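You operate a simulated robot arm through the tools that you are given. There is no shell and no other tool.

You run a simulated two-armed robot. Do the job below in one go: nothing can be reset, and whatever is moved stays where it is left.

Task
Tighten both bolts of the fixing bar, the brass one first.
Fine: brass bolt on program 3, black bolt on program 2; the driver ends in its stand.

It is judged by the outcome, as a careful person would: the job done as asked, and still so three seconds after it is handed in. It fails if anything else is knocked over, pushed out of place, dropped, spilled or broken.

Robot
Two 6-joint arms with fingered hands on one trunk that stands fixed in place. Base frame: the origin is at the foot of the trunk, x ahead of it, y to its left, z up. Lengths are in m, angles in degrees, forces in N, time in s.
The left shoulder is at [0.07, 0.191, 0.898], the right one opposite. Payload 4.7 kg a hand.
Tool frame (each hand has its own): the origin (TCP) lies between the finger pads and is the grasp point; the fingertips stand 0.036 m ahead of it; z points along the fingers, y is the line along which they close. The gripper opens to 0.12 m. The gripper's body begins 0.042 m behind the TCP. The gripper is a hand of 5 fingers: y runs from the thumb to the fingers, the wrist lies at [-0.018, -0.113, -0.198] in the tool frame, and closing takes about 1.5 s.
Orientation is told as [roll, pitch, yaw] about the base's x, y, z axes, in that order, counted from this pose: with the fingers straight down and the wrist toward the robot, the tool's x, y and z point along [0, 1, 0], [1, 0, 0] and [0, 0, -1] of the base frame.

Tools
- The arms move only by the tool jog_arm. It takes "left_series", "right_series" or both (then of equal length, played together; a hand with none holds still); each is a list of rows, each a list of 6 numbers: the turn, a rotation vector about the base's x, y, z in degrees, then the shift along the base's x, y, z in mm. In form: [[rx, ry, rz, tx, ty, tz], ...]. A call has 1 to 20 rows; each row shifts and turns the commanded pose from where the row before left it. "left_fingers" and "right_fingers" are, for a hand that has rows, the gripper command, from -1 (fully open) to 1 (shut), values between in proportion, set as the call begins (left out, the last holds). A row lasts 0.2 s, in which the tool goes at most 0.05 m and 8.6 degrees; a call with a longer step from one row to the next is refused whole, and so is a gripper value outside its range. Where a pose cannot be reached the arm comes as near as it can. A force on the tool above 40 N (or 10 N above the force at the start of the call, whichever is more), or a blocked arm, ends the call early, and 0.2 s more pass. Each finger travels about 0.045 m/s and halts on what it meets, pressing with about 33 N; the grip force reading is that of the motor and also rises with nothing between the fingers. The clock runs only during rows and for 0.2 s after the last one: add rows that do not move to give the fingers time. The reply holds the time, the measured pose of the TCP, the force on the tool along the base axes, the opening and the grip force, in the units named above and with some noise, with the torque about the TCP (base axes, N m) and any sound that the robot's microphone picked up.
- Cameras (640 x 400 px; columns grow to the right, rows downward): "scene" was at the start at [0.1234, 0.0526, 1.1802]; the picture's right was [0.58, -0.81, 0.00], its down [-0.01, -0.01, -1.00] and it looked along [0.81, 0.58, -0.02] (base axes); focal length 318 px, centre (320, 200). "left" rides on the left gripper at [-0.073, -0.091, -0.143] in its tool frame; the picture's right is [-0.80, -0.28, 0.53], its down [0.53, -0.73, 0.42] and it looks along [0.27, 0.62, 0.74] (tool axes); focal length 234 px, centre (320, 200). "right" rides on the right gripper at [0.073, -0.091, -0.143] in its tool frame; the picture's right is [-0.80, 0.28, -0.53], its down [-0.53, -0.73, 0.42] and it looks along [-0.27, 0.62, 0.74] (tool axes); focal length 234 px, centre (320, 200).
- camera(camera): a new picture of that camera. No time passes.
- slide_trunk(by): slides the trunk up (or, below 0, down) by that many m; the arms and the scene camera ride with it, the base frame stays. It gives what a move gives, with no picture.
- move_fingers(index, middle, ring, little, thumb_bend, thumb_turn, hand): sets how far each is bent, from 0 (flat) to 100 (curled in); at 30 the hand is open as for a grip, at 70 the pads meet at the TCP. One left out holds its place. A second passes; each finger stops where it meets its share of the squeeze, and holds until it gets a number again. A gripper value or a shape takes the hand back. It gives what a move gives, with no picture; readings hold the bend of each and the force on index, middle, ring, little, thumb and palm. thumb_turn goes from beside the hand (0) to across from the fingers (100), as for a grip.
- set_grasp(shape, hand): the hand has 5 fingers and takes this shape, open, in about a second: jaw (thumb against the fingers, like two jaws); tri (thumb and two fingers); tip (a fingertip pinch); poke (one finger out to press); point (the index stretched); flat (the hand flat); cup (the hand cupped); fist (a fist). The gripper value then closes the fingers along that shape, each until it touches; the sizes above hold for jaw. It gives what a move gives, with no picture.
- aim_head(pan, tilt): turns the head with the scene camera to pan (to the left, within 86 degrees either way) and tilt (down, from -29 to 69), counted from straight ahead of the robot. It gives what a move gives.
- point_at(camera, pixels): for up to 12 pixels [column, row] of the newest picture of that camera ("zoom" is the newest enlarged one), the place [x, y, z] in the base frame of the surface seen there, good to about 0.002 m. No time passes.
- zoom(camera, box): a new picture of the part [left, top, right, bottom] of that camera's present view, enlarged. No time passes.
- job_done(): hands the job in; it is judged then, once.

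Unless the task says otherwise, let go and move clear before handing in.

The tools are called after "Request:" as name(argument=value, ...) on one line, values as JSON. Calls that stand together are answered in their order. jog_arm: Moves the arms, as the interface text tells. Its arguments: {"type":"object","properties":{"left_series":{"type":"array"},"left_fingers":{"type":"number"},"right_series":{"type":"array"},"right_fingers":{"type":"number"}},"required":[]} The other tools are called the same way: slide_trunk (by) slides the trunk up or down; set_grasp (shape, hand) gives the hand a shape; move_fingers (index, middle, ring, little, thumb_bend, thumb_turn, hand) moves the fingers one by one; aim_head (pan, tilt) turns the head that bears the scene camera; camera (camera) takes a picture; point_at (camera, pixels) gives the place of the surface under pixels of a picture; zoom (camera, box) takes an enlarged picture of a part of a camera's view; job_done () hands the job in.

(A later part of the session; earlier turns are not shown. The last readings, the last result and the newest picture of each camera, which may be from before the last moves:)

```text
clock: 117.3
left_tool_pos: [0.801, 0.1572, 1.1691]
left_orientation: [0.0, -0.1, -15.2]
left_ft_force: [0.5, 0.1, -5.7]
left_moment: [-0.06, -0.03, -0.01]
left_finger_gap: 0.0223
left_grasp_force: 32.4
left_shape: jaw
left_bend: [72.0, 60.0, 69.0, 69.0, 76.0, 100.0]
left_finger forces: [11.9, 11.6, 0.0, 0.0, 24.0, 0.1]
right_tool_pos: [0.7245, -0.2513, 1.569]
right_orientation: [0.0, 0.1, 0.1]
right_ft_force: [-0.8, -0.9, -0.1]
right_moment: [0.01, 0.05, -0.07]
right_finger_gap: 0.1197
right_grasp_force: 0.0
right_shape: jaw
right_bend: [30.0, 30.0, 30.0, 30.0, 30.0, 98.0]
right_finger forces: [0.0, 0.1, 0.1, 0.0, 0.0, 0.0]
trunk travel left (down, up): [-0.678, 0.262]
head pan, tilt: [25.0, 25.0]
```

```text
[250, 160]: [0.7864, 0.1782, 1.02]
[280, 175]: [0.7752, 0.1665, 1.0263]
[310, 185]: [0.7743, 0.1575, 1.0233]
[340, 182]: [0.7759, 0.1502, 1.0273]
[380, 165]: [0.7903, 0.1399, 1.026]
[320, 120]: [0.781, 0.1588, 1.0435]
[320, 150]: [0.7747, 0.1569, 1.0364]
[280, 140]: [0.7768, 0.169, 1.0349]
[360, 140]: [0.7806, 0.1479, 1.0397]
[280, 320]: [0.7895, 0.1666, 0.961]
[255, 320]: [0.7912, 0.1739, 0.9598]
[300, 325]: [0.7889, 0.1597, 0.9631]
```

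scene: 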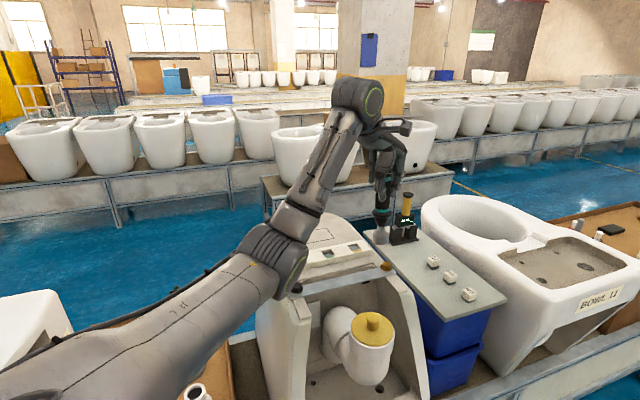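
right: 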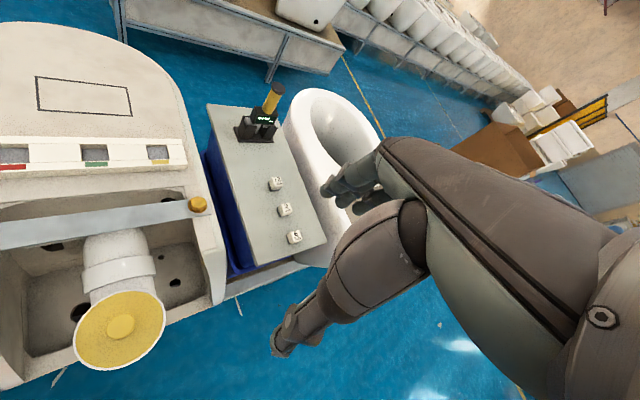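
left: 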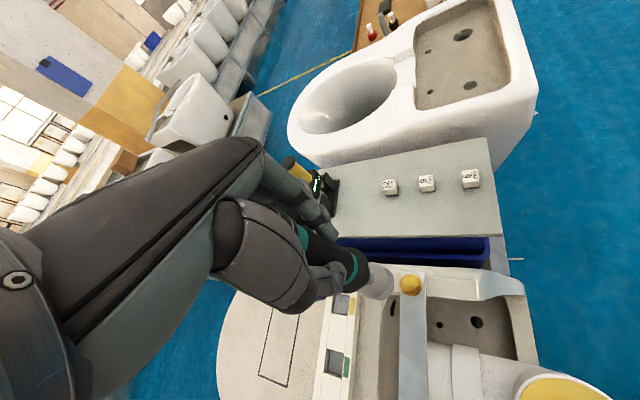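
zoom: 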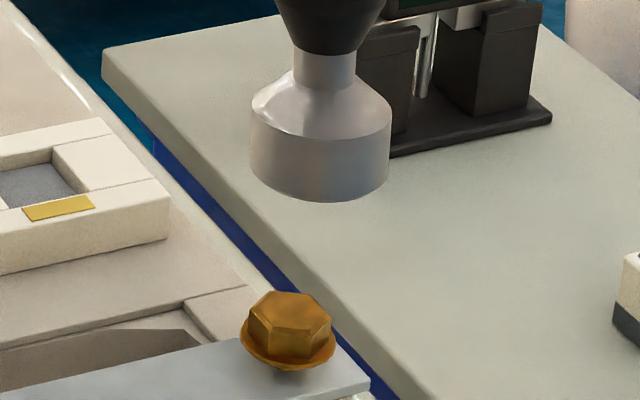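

The socket centre is about (0.796, 0.160) and the bolt is about 4 mm further in +y. I'll shift +4 mm in y, go down 32 mm, and compare again.

Request:
jog_arm(left_series=[[0, 0, 0, -0.5, 2, -10], [0, 0, 0, 0, 2.2, -12], [0, 0, 0, 0, 0, -10], [0, 0, 0, 0, 0, 0]])

Request:
zoom(camera="scene", box=[370, 225, 410, 275])

Request:
zoom(camera="left", box=[360, 230, 480, 330])

```text
clock: 118.3
left_tool_pos: [0.8004, 0.1622, 1.1394]
left_orientation: [0.0, -0.1, -15.2]
left_ft_force: [0.5, 0.6, -4.7]
left_moment: [0.0, -0.01, -0.02]
left_finger_gap: 0.0223
left_grasp_force: 33.1
left_shape: jaw
left_bend: [72.0, 60.0, 69.0, 69.0, 76.0, 100.0]
left_finger forces: [11.9, 11.5, 0.1, 0.2, 23.8, 0.1]
right_tool_pos: [0.7232, -0.252, 1.5681]
right_orientation: [0.0, 0.1, 0.0]
right_ft_force: [-0.2, 0.0, 0.0]
right_moment: [0.0, -0.01, 0.02]
right_finger_gap: 0.1198
right_grasp_force: 0.1
right_shape: jaw
right_bend: [30.0, 30.0, 30.0, 30.0, 30.0, 98.0]
right_finger forces: [0.1, 0.0, 0.0, 0.0, 0.0, 0.0]
trunk travel left (down, up): [-0.678, 0.262]
head pan, tilt: [25.0, 25.0]
```

```text
8.00 times, centred on (390, 250) of scene
```

zoom: 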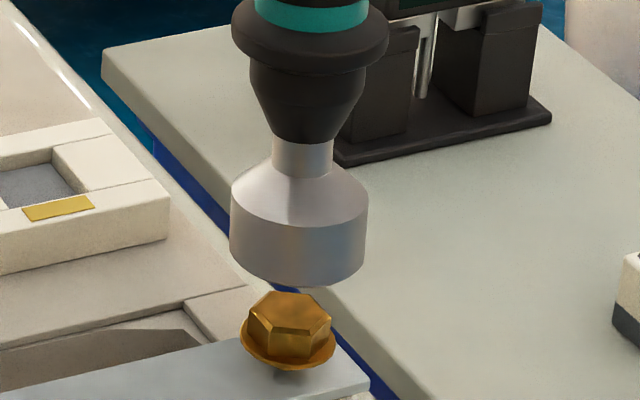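

```text
4.00 times, centred on (420, 280) of left
```

zoom: 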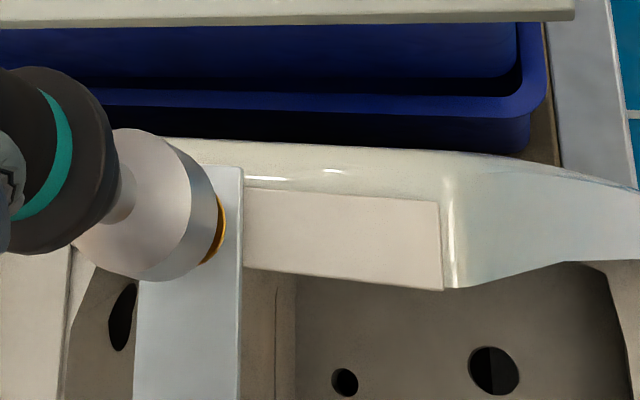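

From the scene the lateral alignment is now within ~1 mm (socket column 298, bolt 289 after perspective). I'll check the depth direction using the left camera's surface points on the socket rim and the bolt.

Request:
point_at(camera="zoom", pixels=[[175, 155], [195, 180], [205, 200], [208, 225], [200, 250], [185, 265], [160, 278], [220, 225], [214, 245], [224, 210], [150, 215], [120, 200]])

Request:
zoom(camera="scene", box=[375, 240, 405, 275])

Request:
point_at(camera="zoom", pixels=[[200, 200], [240, 215], [280, 220], [320, 215], [350, 200], [280, 180], [230, 190], [330, 190], [265, 275], [240, 290], [300, 290], [270, 315]])

```text
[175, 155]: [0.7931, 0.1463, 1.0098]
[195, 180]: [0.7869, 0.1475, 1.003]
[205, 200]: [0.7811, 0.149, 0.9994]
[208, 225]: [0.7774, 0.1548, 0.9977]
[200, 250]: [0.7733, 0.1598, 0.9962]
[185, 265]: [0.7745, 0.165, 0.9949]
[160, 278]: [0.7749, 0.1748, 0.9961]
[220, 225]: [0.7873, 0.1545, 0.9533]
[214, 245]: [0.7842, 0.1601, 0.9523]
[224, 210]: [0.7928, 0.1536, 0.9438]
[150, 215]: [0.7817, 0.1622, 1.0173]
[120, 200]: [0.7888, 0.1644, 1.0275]
```

```text
11.43 times, centred on (390, 258) of scene
```

zoom: 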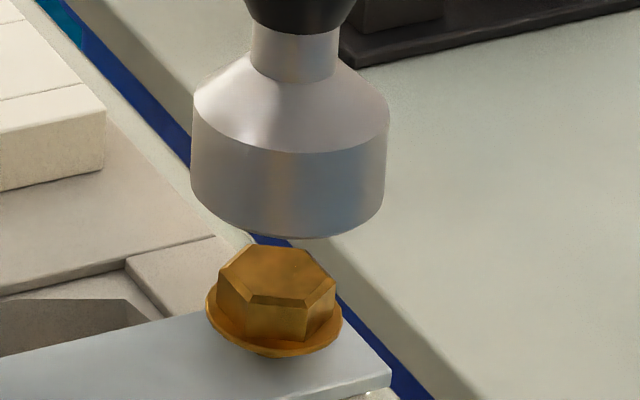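

```text
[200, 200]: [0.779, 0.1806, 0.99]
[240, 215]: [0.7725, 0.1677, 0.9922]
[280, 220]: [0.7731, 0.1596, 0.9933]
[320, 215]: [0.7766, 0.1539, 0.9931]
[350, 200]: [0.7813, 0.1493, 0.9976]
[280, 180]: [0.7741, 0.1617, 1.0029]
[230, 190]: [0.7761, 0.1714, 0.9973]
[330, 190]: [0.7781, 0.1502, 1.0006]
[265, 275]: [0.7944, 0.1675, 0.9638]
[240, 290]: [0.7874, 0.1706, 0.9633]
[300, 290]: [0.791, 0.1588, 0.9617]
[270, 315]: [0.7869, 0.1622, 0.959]
```

The socket circle fits a centre of (0.7955, 0.167), against the bolt at about (0.796, 0.1645), so they are aligned within ~2 mm. I lower gently onto the brass bolt.

Request:
jog_arm(left_series=[[0, 0, 0, 0, -0.5, -8], [0, 0, 0, 0, -0.5, -8], [0, 0, 0, 0, 0, -4], [0, 0, 0, 0, 0, -3], [0, 0, 0, 0, 0, 0]])

Request:
zoom(camera="scene", box=[370, 225, 410, 275])

```text
clock: 119.5
left_tool_pos: [0.8, 0.1614, 1.115]
left_orientation: [0.1, 0.0, -15.3]
left_ft_force: [-0.1, -0.5, -4.6]
left_moment: [-0.05, -0.01, -0.02]
left_finger_gap: 0.0221
left_grasp_force: 33.0
left_shape: jaw
left_bend: [72.0, 60.0, 69.0, 69.0, 76.0, 100.0]
left_finger forces: [11.8, 11.5, 0.0, 0.0, 23.9, 0.0]
right_tool_pos: [0.7236, -0.2511, 1.5678]
right_orientation: [0.0, 0.1, 0.1]
right_ft_force: [0.2, 0.3, -0.7]
right_moment: [0.01, 0.01, 0.01]
right_finger_gap: 0.1197
right_grasp_force: 0.1
right_shape: jaw
right_bend: [30.0, 30.0, 30.0, 30.0, 30.0, 98.0]
right_finger forces: [0.0, 0.0, 0.0, 0.0, 0.0, 0.1]
trunk travel left (down, up): [-0.678, 0.262]
head pan, tilt: [25.0, 25.0]
```

```text
8.00 times, centred on (390, 250) of scene
```

zoom: 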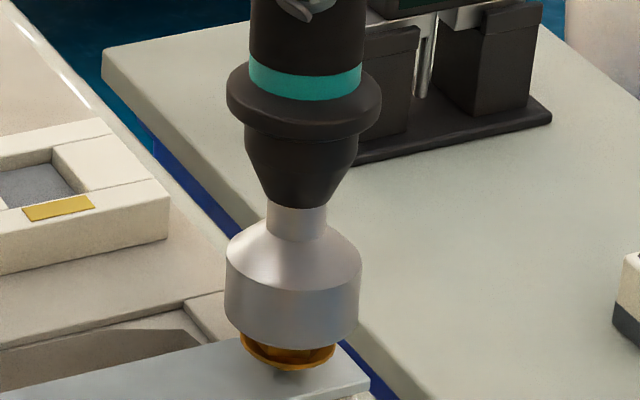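

The socket mouth is now at the bolt's top (flange still visible at (288,350)), with no added force. I continue down in 2 mm steps.

Request:
jog_arm(left_series=[[0, 0, 0, -0.5, 0.5, -2], [0, 0, 0, 0, 0, -2], [0, 0, 0, 0, 0, -2], [0, 0, 0, 0, 0, 0]])

Request:
zoom(camera="scene", box=[370, 225, 410, 275])

```text
clock: 120.5
left_tool_pos: [0.7996, 0.1607, 1.1095]
left_orientation: [0.0, 0.0, -15.1]
left_ft_force: [0.1, 1.1, -5.6]
left_moment: [-0.02, -0.1, -0.02]
left_finger_gap: 0.0225
left_grasp_force: 33.0
left_shape: jaw
left_bend: [72.0, 60.0, 69.0, 69.0, 76.0, 100.0]
left_finger forces: [11.8, 11.9, 0.0, 0.1, 23.7, 0.0]
right_tool_pos: [0.7235, -0.2506, 1.5686]
right_orientation: [-0.1, 0.0, 0.1]
right_ft_force: [0.4, -0.6, -0.5]
right_moment: [0.0, -0.03, 0.02]
right_finger_gap: 0.1197
right_grasp_force: 0.1
right_shape: jaw
right_bend: [30.0, 30.0, 30.0, 30.0, 30.0, 98.0]
right_finger forces: [0.0, 0.1, 0.1, 0.1, 0.1, 0.0]
trunk travel left (down, up): [-0.678, 0.262]
head pan, tilt: [25.0, 25.0]
```

```text
8.00 times, centred on (390, 250) of scene
```

zoom: 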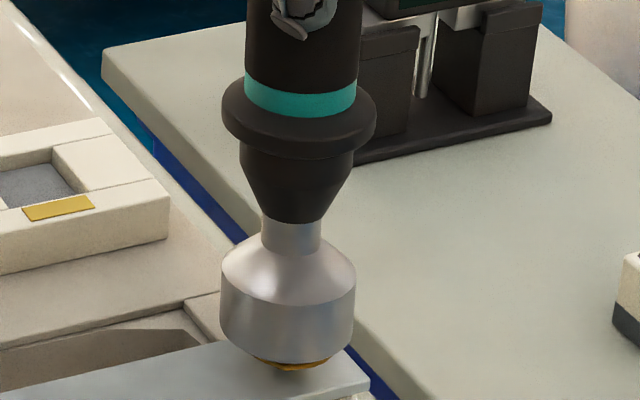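

The socket has swallowed the hex with no side force. Going on down in small steps until it bears on the bolt.

Request:
jog_arm(left_series=[[0, 0, 0, 0.5, 0, -1.5], [0, 0, 0, 0, 0, -1.5], [0, 0, 0, 0, 0, -1.5], [0, 0, 0, 0, 0, 0]])

```text
clock: 121.5
left_tool_pos: [0.7997, 0.1625, 1.1038]
left_orientation: [0.0, 0.1, -15.2]
left_ft_force: [0.1, 0.6, -2.8]
left_moment: [-0.04, -0.06, -0.03]
left_finger_gap: 0.0225
left_grasp_force: 33.1
left_shape: jaw
left_bend: [72.0, 60.0, 69.0, 69.0, 76.0, 100.0]
left_finger forces: [12.0, 12.0, 0.0, 0.0, 24.2, 0.0]
right_tool_pos: [0.7231, -0.2506, 1.5671]
right_orientation: [0.0, 0.1, -0.1]
right_ft_force: [0.1, -0.7, 0.3]
right_moment: [-0.01, 0.0, 0.01]
right_finger_gap: 0.1199
right_grasp_force: 0.1
right_shape: jaw
right_bend: [30.0, 30.0, 30.0, 30.0, 30.0, 98.0]
right_finger forces: [0.0, 0.0, 0.1, 0.0, 0.0, 0.1]
trunk travel left (down, up): [-0.678, 0.262]
head pan, tilt: [25.0, 25.0]
```

The weight reading fell from −5.6 to −2.8 N, so the socket is starting to bear. Pressing on with 1 mm steps, listening for the motor.

Request:
jog_arm(left_series=[[0, 0, 0, 0, 0, -1], [0, 0, 0, 0, 0, -1], [0, 0, 0, 0, 0, -1], [0, 0, 0, 0, 0, 0]])

Request:
camera(camera="scene")

```text
clock: 122.5
left_tool_pos: [0.8006, 0.1615, 1.102]
left_orientation: [0.0, 0.0, -15.2]
left_ft_force: [0.0, 0.1, -3.8]
left_moment: [-0.01, -0.04, -0.01]
left_finger_gap: 0.0222
left_grasp_force: 32.7
left_shape: jaw
left_bend: [72.0, 60.0, 69.0, 69.0, 76.0, 100.0]
left_finger forces: [11.8, 11.9, 0.0, 0.1, 24.2, 0.1]
right_tool_pos: [0.7236, -0.2508, 1.5675]
right_orientation: [0.0, 0.1, 0.1]
right_ft_force: [-0.9, 0.5, -0.6]
right_moment: [-0.02, 0.02, -0.03]
right_finger_gap: 0.1199
right_grasp_force: 0.1
right_shape: jaw
right_bend: [30.0, 30.0, 30.0, 30.0, 30.0, 98.0]
right_finger forces: [0.1, 0.1, 0.0, 0.0, 0.0, 0.0]
trunk travel left (down, up): [-0.678, 0.262]
head pan, tilt: [25.0, 25.0]
```

```text
taken
```

scene: 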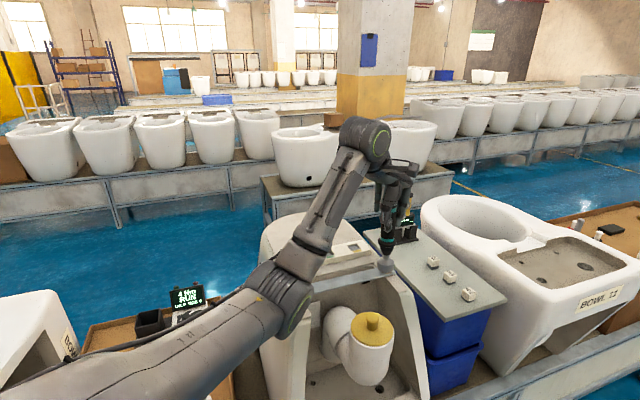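

The display at (188,297) now seems to read RUN: the driver starts on its own when pressed on. I'll zoom to confirm, then follow the bolt down.

Request:
zoom(camera="scene", box=[160, 280, 215, 325])

Request:
jog_arm(left_series=[[0, 0, 0, 0, 0, -1], [0, 0, 0, 0, 0, -1], [0, 0, 0, 0, 0, 0]])

Request:
zoom(camera="scene", box=[160, 280, 215, 325])

Request:
zoom(camera="scene", box=[370, 225, 410, 275])

```text
8.89 times, centred on (188, 302) of scene
```

zoom: 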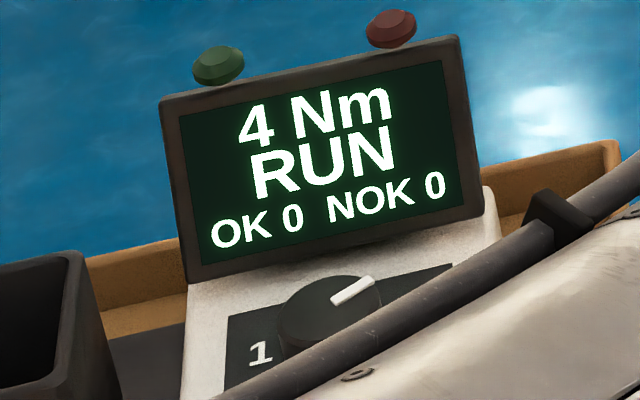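

```text
clock: 123.3
left_tool_pos: [0.8002, 0.1622, 1.101]
left_orientation: [0.1, 0.0, -15.3]
left_ft_force: [0.4, 0.3, 0.6]
left_moment: [-0.02, -0.07, 0.01]
left_finger_gap: 0.0226
left_grasp_force: 32.6
left_shape: jaw
left_bend: [72.0, 60.0, 69.0, 69.0, 76.0, 100.0]
left_finger forces: [12.1, 12.0, 0.1, 0.0, 25.0, 0.0]
right_tool_pos: [0.7221, -0.2506, 1.5674]
right_orientation: [0.0, 0.1, 0.0]
right_ft_force: [0.0, 0.3, -0.2]
right_moment: [0.03, 0.01, -0.01]
right_finger_gap: 0.12
right_grasp_force: 0.1
right_shape: jaw
right_bend: [30.0, 30.0, 30.0, 30.0, 30.0, 98.0]
right_finger forces: [0.0, 0.1, 0.0, 0.1, 0.0, 0.0]
trunk travel left (down, up): [-0.678, 0.262]
head pan, tilt: [25.0, 25.0]
```

```text
8.89 times, centred on (188, 302) of scene
```

zoom: 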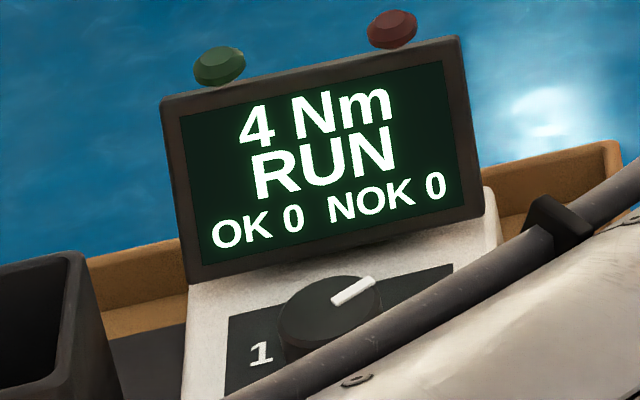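

```text
8.00 times, centred on (390, 250) of scene
```

zoom: 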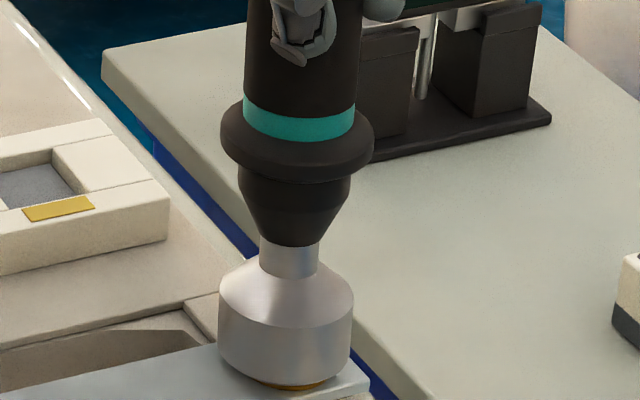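

RUN is confirmed (4 Nm, OK 0). I keep light pressure and follow the bolt down.

Request:
jog_arm(left_series=[[0, 0, 0, 0, 0, -0.8], [0, 0, 0, 0, 0, -0.8], [0, 0, 0, 0, 0, -0.8], [0, 0, 0, 0, 0, -0.8], [0, 0, 0, 0, 0, 0]])

Request:
zoom(camera="scene", box=[160, 280, 215, 325])

```text
clock: 124.5
left_tool_pos: [0.798, 0.1617, 1.0993]
left_orientation: [0.1, -0.2, -15.1]
left_ft_force: [0.4, -1.5, 14.9]
left_moment: [-0.06, -0.1, -0.06]
left_finger_gap: 0.0235
left_grasp_force: 32.6
left_shape: jaw
left_bend: [72.0, 60.0, 69.0, 69.0, 76.0, 100.0]
left_finger forces: [13.8, 13.3, 0.0, 0.1, 27.6, 0.0]
right_tool_pos: [0.72, -0.2521, 1.5703]
right_orientation: [0.0, 0.0, 0.0]
right_ft_force: [-0.6, -0.9, -0.1]
right_moment: [0.0, -0.01, 0.01]
right_finger_gap: 0.1198
right_grasp_force: 0.0
right_shape: jaw
right_bend: [30.0, 30.0, 30.0, 30.0, 30.0, 98.0]
right_finger forces: [0.0, 0.0, 0.0, 0.0, 0.0, 0.0]
trunk travel left (down, up): [-0.678, 0.262]
head pan, tilt: [25.0, 25.0]
```

```text
8.89 times, centred on (188, 302) of scene
```

zoom: 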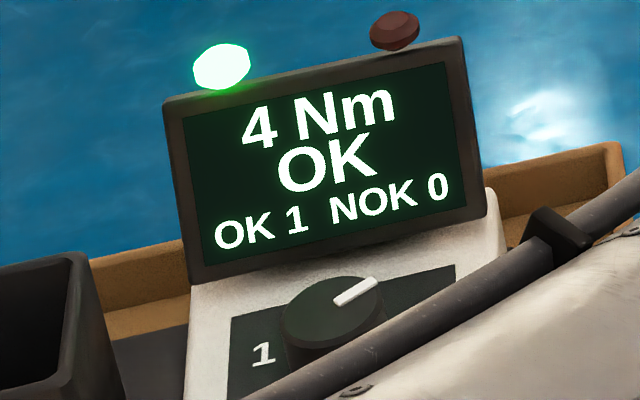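

Brass bolt done: 4 Nm, OK 1, NOK 0, with the green light on. I lift the driver straight off.

Request:
jog_arm(left_series=[[0, 0, 0, 0, 0, 4], [0, 0, 0, 0, 0, 6], [0, 0, 0, 0, 0, 10], [0, 0, 0, 0, 0, 20], [0, 0, 0, 0, 0, 30], [0, 0, 0, 0, 0, 0]])

Request:
camera(camera="scene")

Request:
zoom(camera="scene", box=[350, 200, 430, 290])

```text
clock: 125.9
left_tool_pos: [0.8013, 0.162, 1.1674]
left_orientation: [0.0, 0.0, -15.3]
left_ft_force: [-0.2, -0.5, -5.1]
left_moment: [-0.01, 0.01, -0.01]
left_finger_gap: 0.0229
left_grasp_force: 32.6
left_shape: jaw
left_bend: [72.0, 60.0, 69.0, 69.0, 76.0, 100.0]
left_finger forces: [12.2, 11.0, 0.1, 0.1, 23.8, 0.0]
right_tool_pos: [0.7239, -0.2509, 1.568]
right_orientation: [-0.1, 0.2, -0.1]
right_ft_force: [0.0, 0.4, -0.3]
right_moment: [0.01, 0.02, 0.01]
right_finger_gap: 0.1198
right_grasp_force: 0.0
right_shape: jaw
right_bend: [30.0, 30.0, 30.0, 30.0, 30.0, 98.0]
right_finger forces: [0.0, 0.0, 0.0, 0.1, 0.0, 0.0]
trunk travel left (down, up): [-0.678, 0.262]
head pan, tilt: [25.0, 25.0]
```

```text
taken
```

scene: 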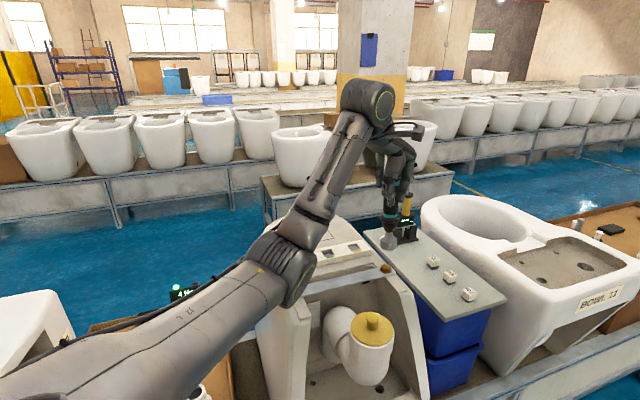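

```text
4.44 times, centred on (390, 245) of scene
```

zoom: 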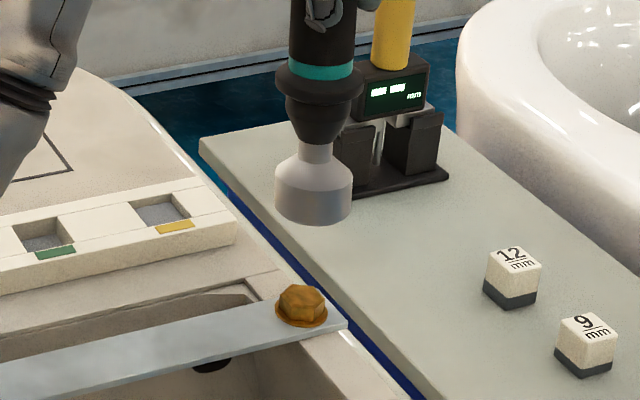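

The brass bolt is seated flat on the bar. Next I return the driver to its stand: trunk up a little for clearance, then back along the same path.

Request:
slide_trunk(by=0.05)

Request:
jog_arm(left_series=[[0, 0, 1.25, -15.4, 25, 0], [0, 0, 1.25, -15.4, 25, 0], [0, 0, 1.25, -15.4, 25, 0], [0, 0, 1.25, -15.4, 25, 0], [0, 0, 1.25, -15.4, 25, 0], [0, 0, 1.25, -15.4, 25, 0], [0, 0, 1.25, -15.4, 25, 0], [0, 0, 1.25, -15.4, 25, 0], [0, 0, 1.25, -15.4, 25, 0], [0, 0, 1.25, -15.4, 25, 0], [0, 0, 1.25, -15.4, 25, 0], [0, 0, 1.25, -15.4, 25, 0], [0, 0, 0, 0, 0, 0]])

Request:
camera(camera="scene")

```text
clock: 126.8
left_tool_pos: [0.8006, 0.1611, 1.2149]
left_orientation: [0.1, -0.1, -15.2]
left_ft_force: [0.0, 0.8, -5.0]
left_moment: [-0.03, -0.02, 0.0]
left_finger_gap: 0.023
left_grasp_force: 33.2
left_shape: jaw
left_bend: [72.0, 60.0, 69.0, 69.0, 76.0, 100.0]
left_finger forces: [12.1, 11.0, 0.0, 0.0, 23.8, 0.0]
right_tool_pos: [0.7234, -0.2526, 1.6179]
right_orientation: [0.0, 0.1, 0.0]
right_ft_force: [-0.5, -0.3, 0.6]
right_moment: [0.02, 0.02, 0.01]
right_finger_gap: 0.12
right_grasp_force: 0.1
right_shape: jaw
right_bend: [30.0, 30.0, 30.0, 30.0, 30.0, 98.0]
right_finger forces: [0.0, 0.0, 0.1, 0.0, 0.0, 0.0]
trunk travel left (down, up): [-0.728, 0.212]
head pan, tilt: [25.0, 25.0]
```

```text
clock: 129.6
left_tool_pos: [0.6333, 0.4691, 1.2095]
left_orientation: [0.0, 0.0, -0.2]
left_ft_force: [0.0, 0.1, -5.1]
left_moment: [-0.07, 0.0, -0.03]
left_finger_gap: 0.0228
left_grasp_force: 33.3
left_shape: jaw
left_bend: [72.0, 60.0, 69.0, 69.0, 76.0, 100.0]
left_finger forces: [11.8, 10.9, 0.0, 0.0, 23.5, 0.0]
left hand out of reach, approached as far as the arm can: row 3, 4, 5
right_tool_pos: [0.7241, -0.2508, 1.6182]
right_orientation: [-0.1, 0.0, 0.1]
right_ft_force: [0.3, -0.3, 0.0]
right_moment: [-0.02, 0.04, 0.01]
right_finger_gap: 0.1196
right_grasp_force: 0.0
right_shape: jaw
right_bend: [30.0, 30.0, 30.0, 30.0, 30.0, 98.0]
right_finger forces: [0.0, 0.0, 0.0, 0.0, 0.0, 0.0]
trunk travel left (down, up): [-0.728, 0.212]
head pan, tilt: [25.0, 25.0]
```

```text
taken
```

scene: 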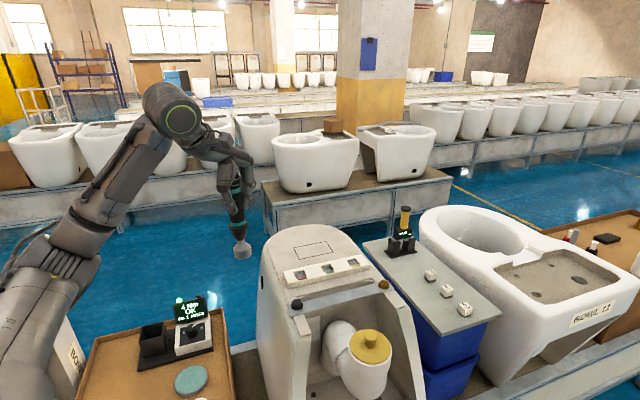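

Back at (0.633, 0.469) in the same arm shape as on the way out. Continuing to above the stand with yaw back to 20°.

Request:
jog_arm(left_series=[[0, 0, 2, -9.7, 27.5, 2.7], [0, 0, 2, -9.7, 27.5, 2.7], [0, 0, 2, -9.7, 27.5, 2.7], [0, 0, 2, -9.7, 27.5, 2.7], [0, 0, 2, -9.7, 27.5, 2.7], [0, 0, 2, -9.7, 27.5, 2.7], [0, 0, 2, -9.7, 27.5, 2.7], [0, 0, 2, -9.7, 27.5, 2.7], [0, 0, 2, -9.7, 27.5, 2.7], [0, 0, 2, -9.7, 27.5, 2.7], [0, 0, 0, 0, 0, 0]])

Request:
aim_head(pan=54, tilt=32)

Request:
camera(camera="scene")

```text
clock: 132.0
left_tool_pos: [0.5381, 0.7415, 1.2358]
left_orientation: [0.0, 0.0, 19.8]
left_ft_force: [0.2, -0.1, -4.9]
left_moment: [-0.08, -0.02, -0.03]
left_finger_gap: 0.023
left_grasp_force: 33.4
left_shape: jaw
left_bend: [72.0, 60.0, 69.0, 69.0, 76.0, 100.0]
left_finger forces: [11.9, 11.3, 0.1, 0.0, 23.4, 0.1]
left hand out of reach, approached as far as the arm can: row 10
right_tool_pos: [0.7244, -0.2508, 1.6191]
right_orientation: [-0.1, 0.1, 0.0]
right_ft_force: [-0.3, -0.3, -1.0]
right_moment: [-0.02, 0.03, -0.01]
right_finger_gap: 0.1197
right_grasp_force: 0.1
right_shape: jaw
right_bend: [30.0, 30.0, 30.0, 30.0, 30.0, 98.0]
right_finger forces: [0.1, 0.0, 0.0, 0.0, 0.0, 0.1]
trunk travel left (down, up): [-0.728, 0.212]
head pan, tilt: [25.0, 25.0]
```

```text
clock: 133.0
left_tool_pos: [0.539, 0.7397, 1.2361]
left_orientation: [0.0, 0.0, 19.7]
left_ft_force: [-0.1, 0.5, -5.5]
left_moment: [-0.04, -0.01, -0.02]
left_finger_gap: 0.0226
left_grasp_force: 33.2
left_shape: jaw
left_bend: [72.0, 60.0, 69.0, 69.0, 76.0, 100.0]
left_finger forces: [11.9, 11.3, 0.0, 0.1, 23.3, 0.1]
right_tool_pos: [0.7226, -0.25, 1.6182]
right_orientation: [-0.1, 0.0, -0.1]
right_ft_force: [-0.1, -0.2, -0.4]
right_moment: [-0.01, -0.05, -0.06]
right_finger_gap: 0.1197
right_grasp_force: 0.1
right_shape: jaw
right_bend: [30.0, 30.0, 30.0, 30.0, 30.0, 98.0]
right_finger forces: [0.0, 0.0, 0.0, 0.0, 0.0, 0.1]
trunk travel left (down, up): [-0.728, 0.212]
head pan, tilt: [54.0, 32.0]
```

```text
taken
```

scene: 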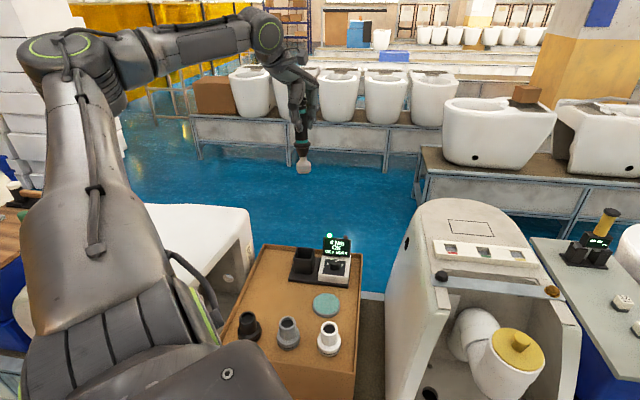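

The driver is above the stand. The holder is empty now, so I'll measure its opening and the socket position to align for the insertion.

Request:
zoom(camera="scene", box=[275, 225, 365, 295])

Request:
point_at(camera="zoom", pixels=[[130, 172], [285, 185], [115, 260], [275, 285], [200, 165], [195, 278], [125, 215], [285, 235], [200, 225], [135, 250], [265, 265], [160, 180]])

```text
5.71 times, centred on (320, 260) of scene
```

zoom: 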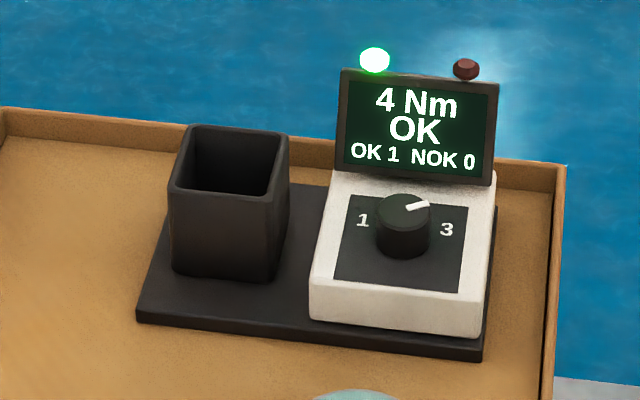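

```text
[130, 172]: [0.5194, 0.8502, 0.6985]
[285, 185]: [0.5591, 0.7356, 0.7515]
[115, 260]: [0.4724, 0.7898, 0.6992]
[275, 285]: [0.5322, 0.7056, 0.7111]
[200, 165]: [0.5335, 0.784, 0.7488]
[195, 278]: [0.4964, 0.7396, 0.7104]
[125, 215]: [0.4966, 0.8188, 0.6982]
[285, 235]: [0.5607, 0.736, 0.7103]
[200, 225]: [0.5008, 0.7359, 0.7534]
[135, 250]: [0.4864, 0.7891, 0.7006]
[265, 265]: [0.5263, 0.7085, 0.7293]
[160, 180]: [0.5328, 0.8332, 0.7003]
```

Request:
point_at(camera="zoom", pixels=[[193, 129], [283, 135], [267, 197], [177, 189], [238, 129], [277, 165], [222, 195], [182, 158], [225, 160], [230, 175]])

Request:
zoom(camera="scene", box=[270, 80, 340, 185])

Request:
point_at(camera="zoom", pixels=[[310, 340], [290, 335], [330, 335], [310, 320], [300, 345], [320, 345], [310, 240], [295, 240], [325, 240], [310, 180], [308, 200], [325, 310]])

```text
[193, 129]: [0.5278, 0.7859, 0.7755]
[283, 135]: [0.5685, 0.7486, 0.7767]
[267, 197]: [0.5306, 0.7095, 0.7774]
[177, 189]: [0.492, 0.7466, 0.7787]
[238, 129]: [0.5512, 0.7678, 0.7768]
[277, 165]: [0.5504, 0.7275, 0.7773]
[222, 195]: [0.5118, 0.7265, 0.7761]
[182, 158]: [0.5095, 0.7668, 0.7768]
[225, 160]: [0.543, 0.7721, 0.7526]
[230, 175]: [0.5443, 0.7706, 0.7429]
```

```text
3.81 times, centred on (305, 132) of scene
```

zoom: 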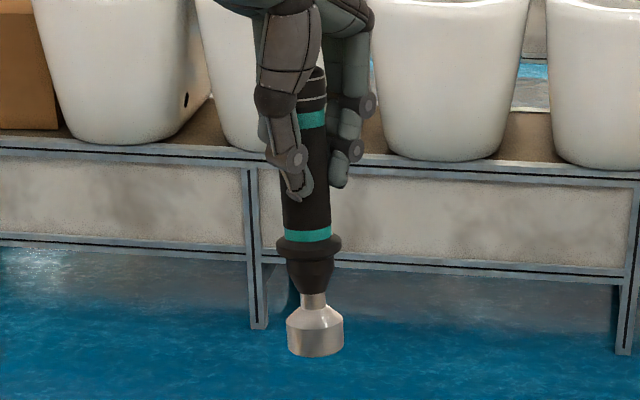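

```text
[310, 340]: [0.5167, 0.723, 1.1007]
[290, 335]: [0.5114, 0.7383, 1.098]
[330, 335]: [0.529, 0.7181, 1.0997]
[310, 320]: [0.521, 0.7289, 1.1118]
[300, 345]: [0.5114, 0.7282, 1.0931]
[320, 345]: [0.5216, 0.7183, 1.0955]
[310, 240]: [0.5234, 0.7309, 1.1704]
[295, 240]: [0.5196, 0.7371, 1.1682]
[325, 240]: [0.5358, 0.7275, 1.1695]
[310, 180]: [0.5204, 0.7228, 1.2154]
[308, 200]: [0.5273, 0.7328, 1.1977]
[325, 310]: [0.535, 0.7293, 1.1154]
```

The holder's opening is centred at (0.530, 0.7477), rim at z 0.777; the socket is at (0.531, 0.740). I'll try the +7.7 mm y correction up here first.

Request:
jog_arm(left_series=[[0, 0, 0, -0.7, 4, 0], [0, 0, 0, -0.7, 3.7, 0], [0, 0, 0, 0, 0, 0]])

```text
clock: 133.8
left_tool_pos: [0.5364, 0.7489, 1.2374]
left_orientation: [0.0, 0.0, 19.7]
left_ft_force: [-0.5, -0.4, -5.1]
left_moment: [0.01, -0.03, 0.0]
left_finger_gap: 0.0224
left_grasp_force: 32.9
left_shape: jaw
left_bend: [72.0, 60.0, 69.0, 69.0, 76.0, 100.0]
left_finger forces: [12.0, 11.2, 0.1, 0.0, 23.3, 0.0]
right_tool_pos: [0.7221, -0.2508, 1.6182]
right_orientation: [-0.1, 0.1, 0.1]
right_ft_force: [0.5, -0.4, -0.2]
right_moment: [-0.01, 0.0, 0.01]
right_finger_gap: 0.1199
right_grasp_force: 0.2
right_shape: jaw
right_bend: [30.0, 30.0, 30.0, 30.0, 30.0, 98.0]
right_finger forces: [0.0, 0.0, 0.0, 0.1, 0.0, 0.0]
trunk travel left (down, up): [-0.728, 0.212]
head pan, tilt: [54.0, 32.0]
```

In position (0.5364, 0.7489). Lowering with the trunk by 0.28 m so the socket stops about 28 mm above the rim, then I'll re-check alignment.

Request:
slide_trunk(by=-0.28)

Request:
aim_head(pan=54, tilt=28)

Request:
zoom(camera="scene", box=[275, 110, 345, 210])

Request:
zoom(camera="left", box=[280, 180, 480, 360])

```text
clock: 136.6
left_tool_pos: [0.538, 0.7481, 0.9587]
left_orientation: [0.0, 0.0, 19.8]
left_ft_force: [0.1, -0.6, -5.1]
left_moment: [-0.05, -0.03, -0.01]
left_finger_gap: 0.0227
left_grasp_force: 33.0
left_shape: jaw
left_bend: [72.0, 60.0, 69.0, 69.0, 76.0, 100.0]
left_finger forces: [12.0, 11.2, 0.1, 0.0, 23.3, 0.0]
right_tool_pos: [0.7236, -0.2501, 1.3383]
right_orientation: [0.0, 0.0, 0.0]
right_ft_force: [-0.3, -0.3, -0.6]
right_moment: [0.02, 0.0, -0.02]
right_finger_gap: 0.1196
right_grasp_force: 0.1
right_shape: jaw
right_bend: [30.0, 30.0, 30.0, 30.0, 30.0, 98.0]
right_finger forces: [0.0, 0.0, 0.0, 0.0, 0.1, 0.0]
trunk travel left (down, up): [-0.448, 0.492]
head pan, tilt: [54.0, 32.0]
```

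```text
clock: 137.3
left_tool_pos: [0.5379, 0.7494, 0.9582]
left_orientation: [0.0, -0.1, 19.8]
left_ft_force: [-0.3, 0.6, -5.5]
left_moment: [0.01, -0.02, 0.01]
left_finger_gap: 0.0225
left_grasp_force: 32.7
left_shape: jaw
left_bend: [72.0, 60.0, 69.0, 69.0, 76.0, 100.0]
left_finger forces: [12.1, 11.2, 0.1, 0.0, 23.3, 0.0]
right_tool_pos: [0.7232, -0.2498, 1.3388]
right_orientation: [0.0, 0.1, 0.0]
right_ft_force: [0.4, -0.6, -0.3]
right_moment: [0.01, -0.07, 0.01]
right_finger_gap: 0.1199
right_grasp_force: 0.1
right_shape: jaw
right_bend: [30.0, 30.0, 30.0, 30.0, 30.0, 98.0]
right_finger forces: [0.0, 0.0, 0.0, 0.0, 0.0, 0.1]
trunk travel left (down, up): [-0.448, 0.492]
head pan, tilt: [54.0, 28.0]
```

```text
4.00 times, centred on (310, 160) of scene
```

zoom: 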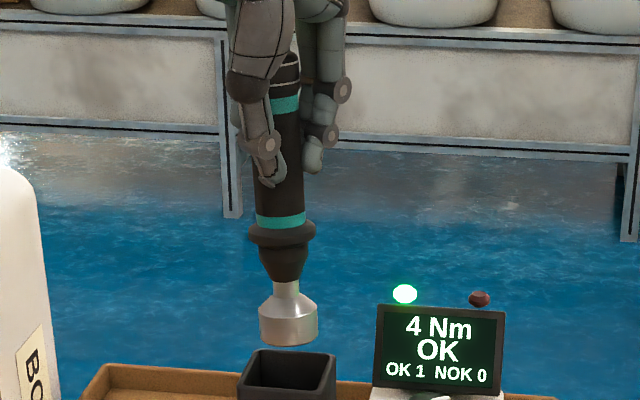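

```text
2.22 times, centred on (380, 270) of left
```

zoom: 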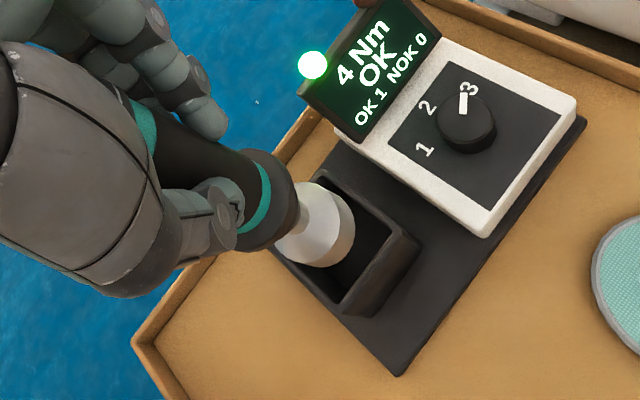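

In the scene the socket (column 287) is centred over the holder (237–337). I'll verify with surface points on the socket and rim.

Request:
zoom(camera="scene", box=[280, 175, 330, 215])

Request:
point_at(camera="zoom", pixels=[[180, 150], [205, 160], [235, 165], [265, 160], [290, 150], [235, 140], [205, 140], [265, 140], [160, 218], [310, 230], [230, 212], [340, 225]])

```text
10.00 times, centred on (305, 195) of scene
```

zoom: 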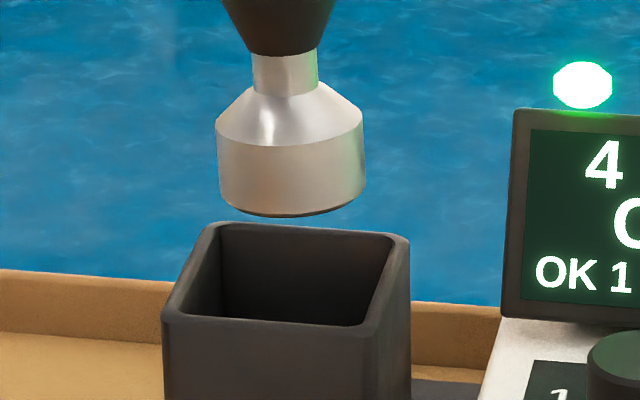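

```text
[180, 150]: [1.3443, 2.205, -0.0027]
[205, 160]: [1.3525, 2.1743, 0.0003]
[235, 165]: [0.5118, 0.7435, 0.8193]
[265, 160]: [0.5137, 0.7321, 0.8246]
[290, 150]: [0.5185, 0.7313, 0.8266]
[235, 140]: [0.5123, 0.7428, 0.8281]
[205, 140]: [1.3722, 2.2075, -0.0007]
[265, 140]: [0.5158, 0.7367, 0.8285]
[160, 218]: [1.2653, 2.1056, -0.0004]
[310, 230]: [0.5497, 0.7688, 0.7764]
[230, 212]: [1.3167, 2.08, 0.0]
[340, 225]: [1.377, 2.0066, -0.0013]
```

Request:
zoom(camera="left", box=[340, 230, 420, 300])

Request:
point_at(camera="zoom", pixels=[[150, 130], [190, 150], [215, 180], [235, 210], [240, 240], [225, 270], [195, 285], [150, 200], [170, 170], [200, 230], [330, 280], [380, 160]])

```text
5.71 times, centred on (380, 265) of left
```

zoom: 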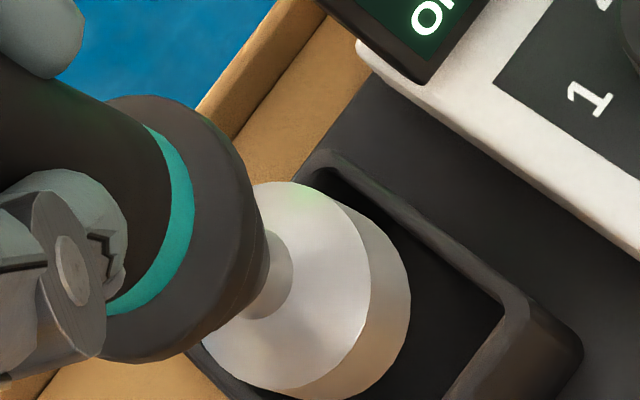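

```text
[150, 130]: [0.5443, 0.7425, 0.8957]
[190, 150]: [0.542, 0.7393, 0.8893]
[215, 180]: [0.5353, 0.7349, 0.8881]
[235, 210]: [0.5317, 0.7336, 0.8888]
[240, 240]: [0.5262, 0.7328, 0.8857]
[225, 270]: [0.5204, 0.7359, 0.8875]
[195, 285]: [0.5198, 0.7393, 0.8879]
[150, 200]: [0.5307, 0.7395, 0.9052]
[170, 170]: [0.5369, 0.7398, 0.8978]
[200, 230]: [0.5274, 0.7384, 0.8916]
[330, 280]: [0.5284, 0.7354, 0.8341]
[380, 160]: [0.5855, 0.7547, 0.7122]
```

Request:
point_at(camera="zoom", pixels=[[360, 215], [385, 240], [398, 265], [404, 295], [398, 325], [380, 355], [350, 380], [320, 395], [300, 165], [500, 305], [210, 360], [340, 175]])

```text
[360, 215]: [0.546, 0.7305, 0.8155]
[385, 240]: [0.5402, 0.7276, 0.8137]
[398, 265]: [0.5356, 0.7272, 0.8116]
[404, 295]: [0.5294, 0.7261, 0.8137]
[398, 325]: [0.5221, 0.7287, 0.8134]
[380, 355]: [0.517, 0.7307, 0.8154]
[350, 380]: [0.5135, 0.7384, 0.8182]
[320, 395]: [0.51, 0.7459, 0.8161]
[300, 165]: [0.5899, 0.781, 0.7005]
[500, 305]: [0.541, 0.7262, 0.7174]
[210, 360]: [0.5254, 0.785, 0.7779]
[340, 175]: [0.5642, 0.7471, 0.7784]
```

Left-camera fit puts the socket at (0.532, 0.748), against the holder centre of (0.529, 0.7475). I'll nudge −3 mm in x and check.

Request:
jog_arm(left_series=[[0, 0, 0, -1.5, 0, 0], [0, 0, 0, -1.5, -0.5, 0], [0, 0, 0, 0, 0, 0]])

```text
clock: 138.1
left_tool_pos: [0.5358, 0.7484, 0.957]
left_orientation: [-0.1, 0.1, 19.9]
left_ft_force: [-0.7, -0.2, -5.5]
left_moment: [-0.01, -0.02, 0.01]
left_finger_gap: 0.0224
left_grasp_force: 33.0
left_shape: jaw
left_bend: [72.0, 60.0, 69.0, 69.0, 76.0, 100.0]
left_finger forces: [12.0, 11.2, 0.1, 0.0, 23.3, 0.1]
right_tool_pos: [0.7233, -0.2499, 1.338]
right_orientation: [-0.1, 0.1, 0.0]
right_ft_force: [-0.2, -0.3, 0.3]
right_moment: [0.01, -0.01, 0.03]
right_finger_gap: 0.12
right_grasp_force: 0.0
right_shape: jaw
right_bend: [30.0, 30.0, 30.0, 30.0, 30.0, 98.0]
right_finger forces: [0.1, 0.0, 0.0, 0.0, 0.1, 0.0]
trunk travel left (down, up): [-0.448, 0.492]
head pan, tilt: [54.0, 28.0]
```

In place without a limit note. I lower with the trunk in small vertical steps, watching the force as the socket enters the holder.

Request:
slide_trunk(by=-0.026)

Request:
zoom(camera="scene", box=[280, 175, 330, 215])

Request:
zoom(camera="left", box=[340, 230, 420, 300])

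```text
clock: 138.8
left_tool_pos: [0.5362, 0.7488, 0.9327]
left_orientation: [0.0, -0.1, 19.8]
left_ft_force: [0.0, -0.1, -5.6]
left_moment: [-0.04, -0.02, -0.01]
left_finger_gap: 0.0225
left_grasp_force: 32.7
left_shape: jaw
left_bend: [72.0, 60.0, 69.0, 69.0, 76.0, 100.0]
left_finger forces: [12.1, 11.2, 0.1, 0.1, 23.3, 0.1]
right_tool_pos: [0.7222, -0.2512, 1.3127]
right_orientation: [0.0, 0.1, 0.0]
right_ft_force: [-0.6, 0.7, 0.0]
right_moment: [0.02, 0.01, 0.01]
right_finger_gap: 0.1199
right_grasp_force: 0.0
right_shape: jaw
right_bend: [30.0, 30.0, 30.0, 30.0, 30.0, 98.0]
right_finger forces: [0.1, 0.0, 0.0, 0.0, 0.0, 0.0]
trunk travel left (down, up): [-0.422, 0.518]
head pan, tilt: [54.0, 28.0]
```

```text
10.00 times, centred on (305, 195) of scene
```

zoom: 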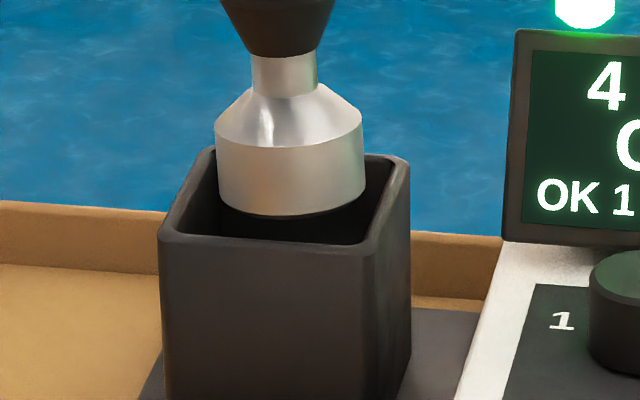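

```text
5.71 times, centred on (380, 265) of left
```

zoom: 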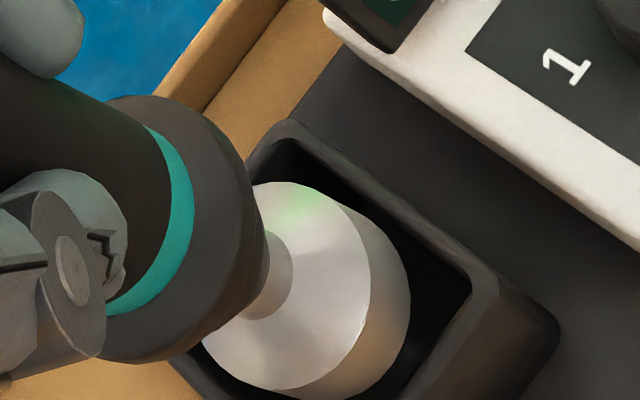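

The socket is entering evenly between the walls (gaps ~22 px each side), force unchanged. Lowering further in steps.

Request:
slide_trunk(by=-0.03)

Request:
slide_trunk(by=-0.022)

Request:
zoom(camera="scene", box=[260, 110, 350, 220])

```text
clock: 139.5
left_tool_pos: [0.5361, 0.7471, 0.9026]
left_orientation: [0.0, 0.0, 19.8]
left_ft_force: [-0.7, -0.8, -4.7]
left_moment: [-0.06, -0.02, 0.0]
left_finger_gap: 0.0223
left_grasp_force: 33.0
left_shape: jaw
left_bend: [72.0, 60.0, 69.0, 69.0, 76.0, 100.0]
left_finger forces: [12.0, 11.2, 0.1, 0.0, 23.3, 0.0]
right_tool_pos: [0.7231, -0.2516, 1.2823]
right_orientation: [-0.1, 0.0, 0.1]
right_ft_force: [0.0, -0.3, 0.7]
right_moment: [0.0, 0.0, -0.04]
right_finger_gap: 0.1197
right_grasp_force: 0.2
right_shape: jaw
right_bend: [30.0, 30.0, 30.0, 30.0, 30.0, 98.0]
right_finger forces: [0.1, 0.0, 0.0, 0.0, 0.1, 0.0]
trunk travel left (down, up): [-0.392, 0.548]
head pan, tilt: [54.0, 28.0]
```

```text
clock: 140.2
left_tool_pos: [0.5369, 0.7483, 0.8799]
left_orientation: [0.0, -0.1, 19.7]
left_ft_force: [-0.7, -0.6, -5.5]
left_moment: [0.0, -0.06, 0.02]
left_finger_gap: 0.0226
left_grasp_force: 32.6
left_shape: jaw
left_bend: [72.0, 60.0, 69.0, 69.0, 76.0, 100.0]
left_finger forces: [12.0, 11.2, 0.0, 0.1, 23.3, 0.0]
right_tool_pos: [0.7228, -0.2501, 1.2604]
right_orientation: [0.0, 0.0, 0.0]
right_ft_force: [-0.1, -0.6, 0.8]
right_moment: [0.01, -0.03, -0.03]
right_finger_gap: 0.1198
right_grasp_force: 0.0
right_shape: jaw
right_bend: [30.0, 30.0, 30.0, 30.0, 30.0, 98.0]
right_finger forces: [0.1, 0.1, 0.0, 0.0, 0.0, 0.0]
trunk travel left (down, up): [-0.37, 0.57]
head pan, tilt: [54.0, 28.0]
```

```text
3.64 times, centred on (305, 165) of scene
```

zoom: 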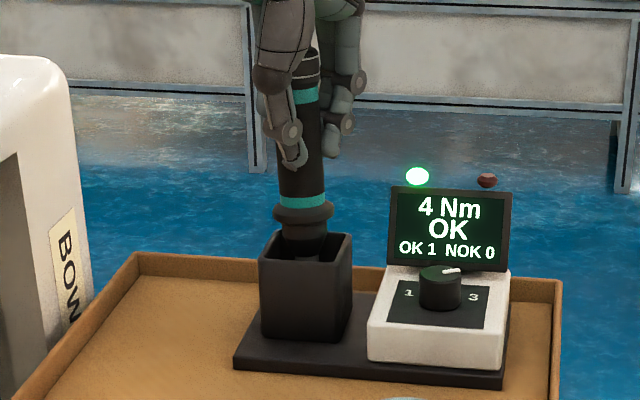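

Nearly seated (TCP 0.880, with 0.869 at pick-up). Small steps now until the weight comes off.

Request:
slide_trunk(by=-0.007)

Request:
slide_trunk(by=-0.003)

```text
clock: 140.8
left_tool_pos: [0.5354, 0.7477, 0.8724]
left_orientation: [-0.1, 0.0, 19.8]
left_ft_force: [0.2, -0.6, -5.1]
left_moment: [0.0, -0.05, 0.01]
left_finger_gap: 0.0225
left_grasp_force: 32.9
left_shape: jaw
left_bend: [72.0, 60.0, 69.0, 69.0, 76.0, 100.0]
left_finger forces: [12.0, 11.3, 0.2, 0.0, 23.3, 0.0]
right_tool_pos: [0.7232, -0.2504, 1.2542]
right_orientation: [0.0, 0.1, 0.0]
right_ft_force: [-0.7, -0.2, -0.6]
right_moment: [-0.03, -0.03, 0.04]
right_finger_gap: 0.12
right_grasp_force: 0.0
right_shape: jaw
right_bend: [30.0, 30.0, 30.0, 30.0, 30.0, 98.0]
right_finger forces: [0.1, 0.0, 0.0, 0.1, 0.0, 0.0]
trunk travel left (down, up): [-0.363, 0.577]
head pan, tilt: [54.0, 28.0]
```

```text
clock: 141.3
left_tool_pos: [0.5367, 0.7484, 0.8712]
left_orientation: [0.0, -0.1, 19.8]
left_ft_force: [0.2, -0.1, -0.8]
left_moment: [-0.04, 0.0, 0.02]
left_finger_gap: 0.0226
left_grasp_force: 33.0
left_shape: jaw
left_bend: [72.0, 60.0, 69.0, 69.0, 76.0, 100.0]
left_finger forces: [12.7, 11.5, 0.1, 0.0, 24.4, 0.0]
right_tool_pos: [0.7211, -0.2508, 1.2493]
right_orientation: [0.0, 0.2, 0.0]
right_ft_force: [-0.8, -0.4, 0.8]
right_moment: [-0.01, 0.0, -0.01]
right_finger_gap: 0.1198
right_grasp_force: 0.1
right_shape: jaw
right_bend: [30.0, 30.0, 30.0, 30.0, 30.0, 98.0]
right_finger forces: [0.1, 0.0, 0.0, 0.0, 0.0, 0.0]
trunk travel left (down, up): [-0.36, 0.58]
head pan, tilt: [54.0, 28.0]
```

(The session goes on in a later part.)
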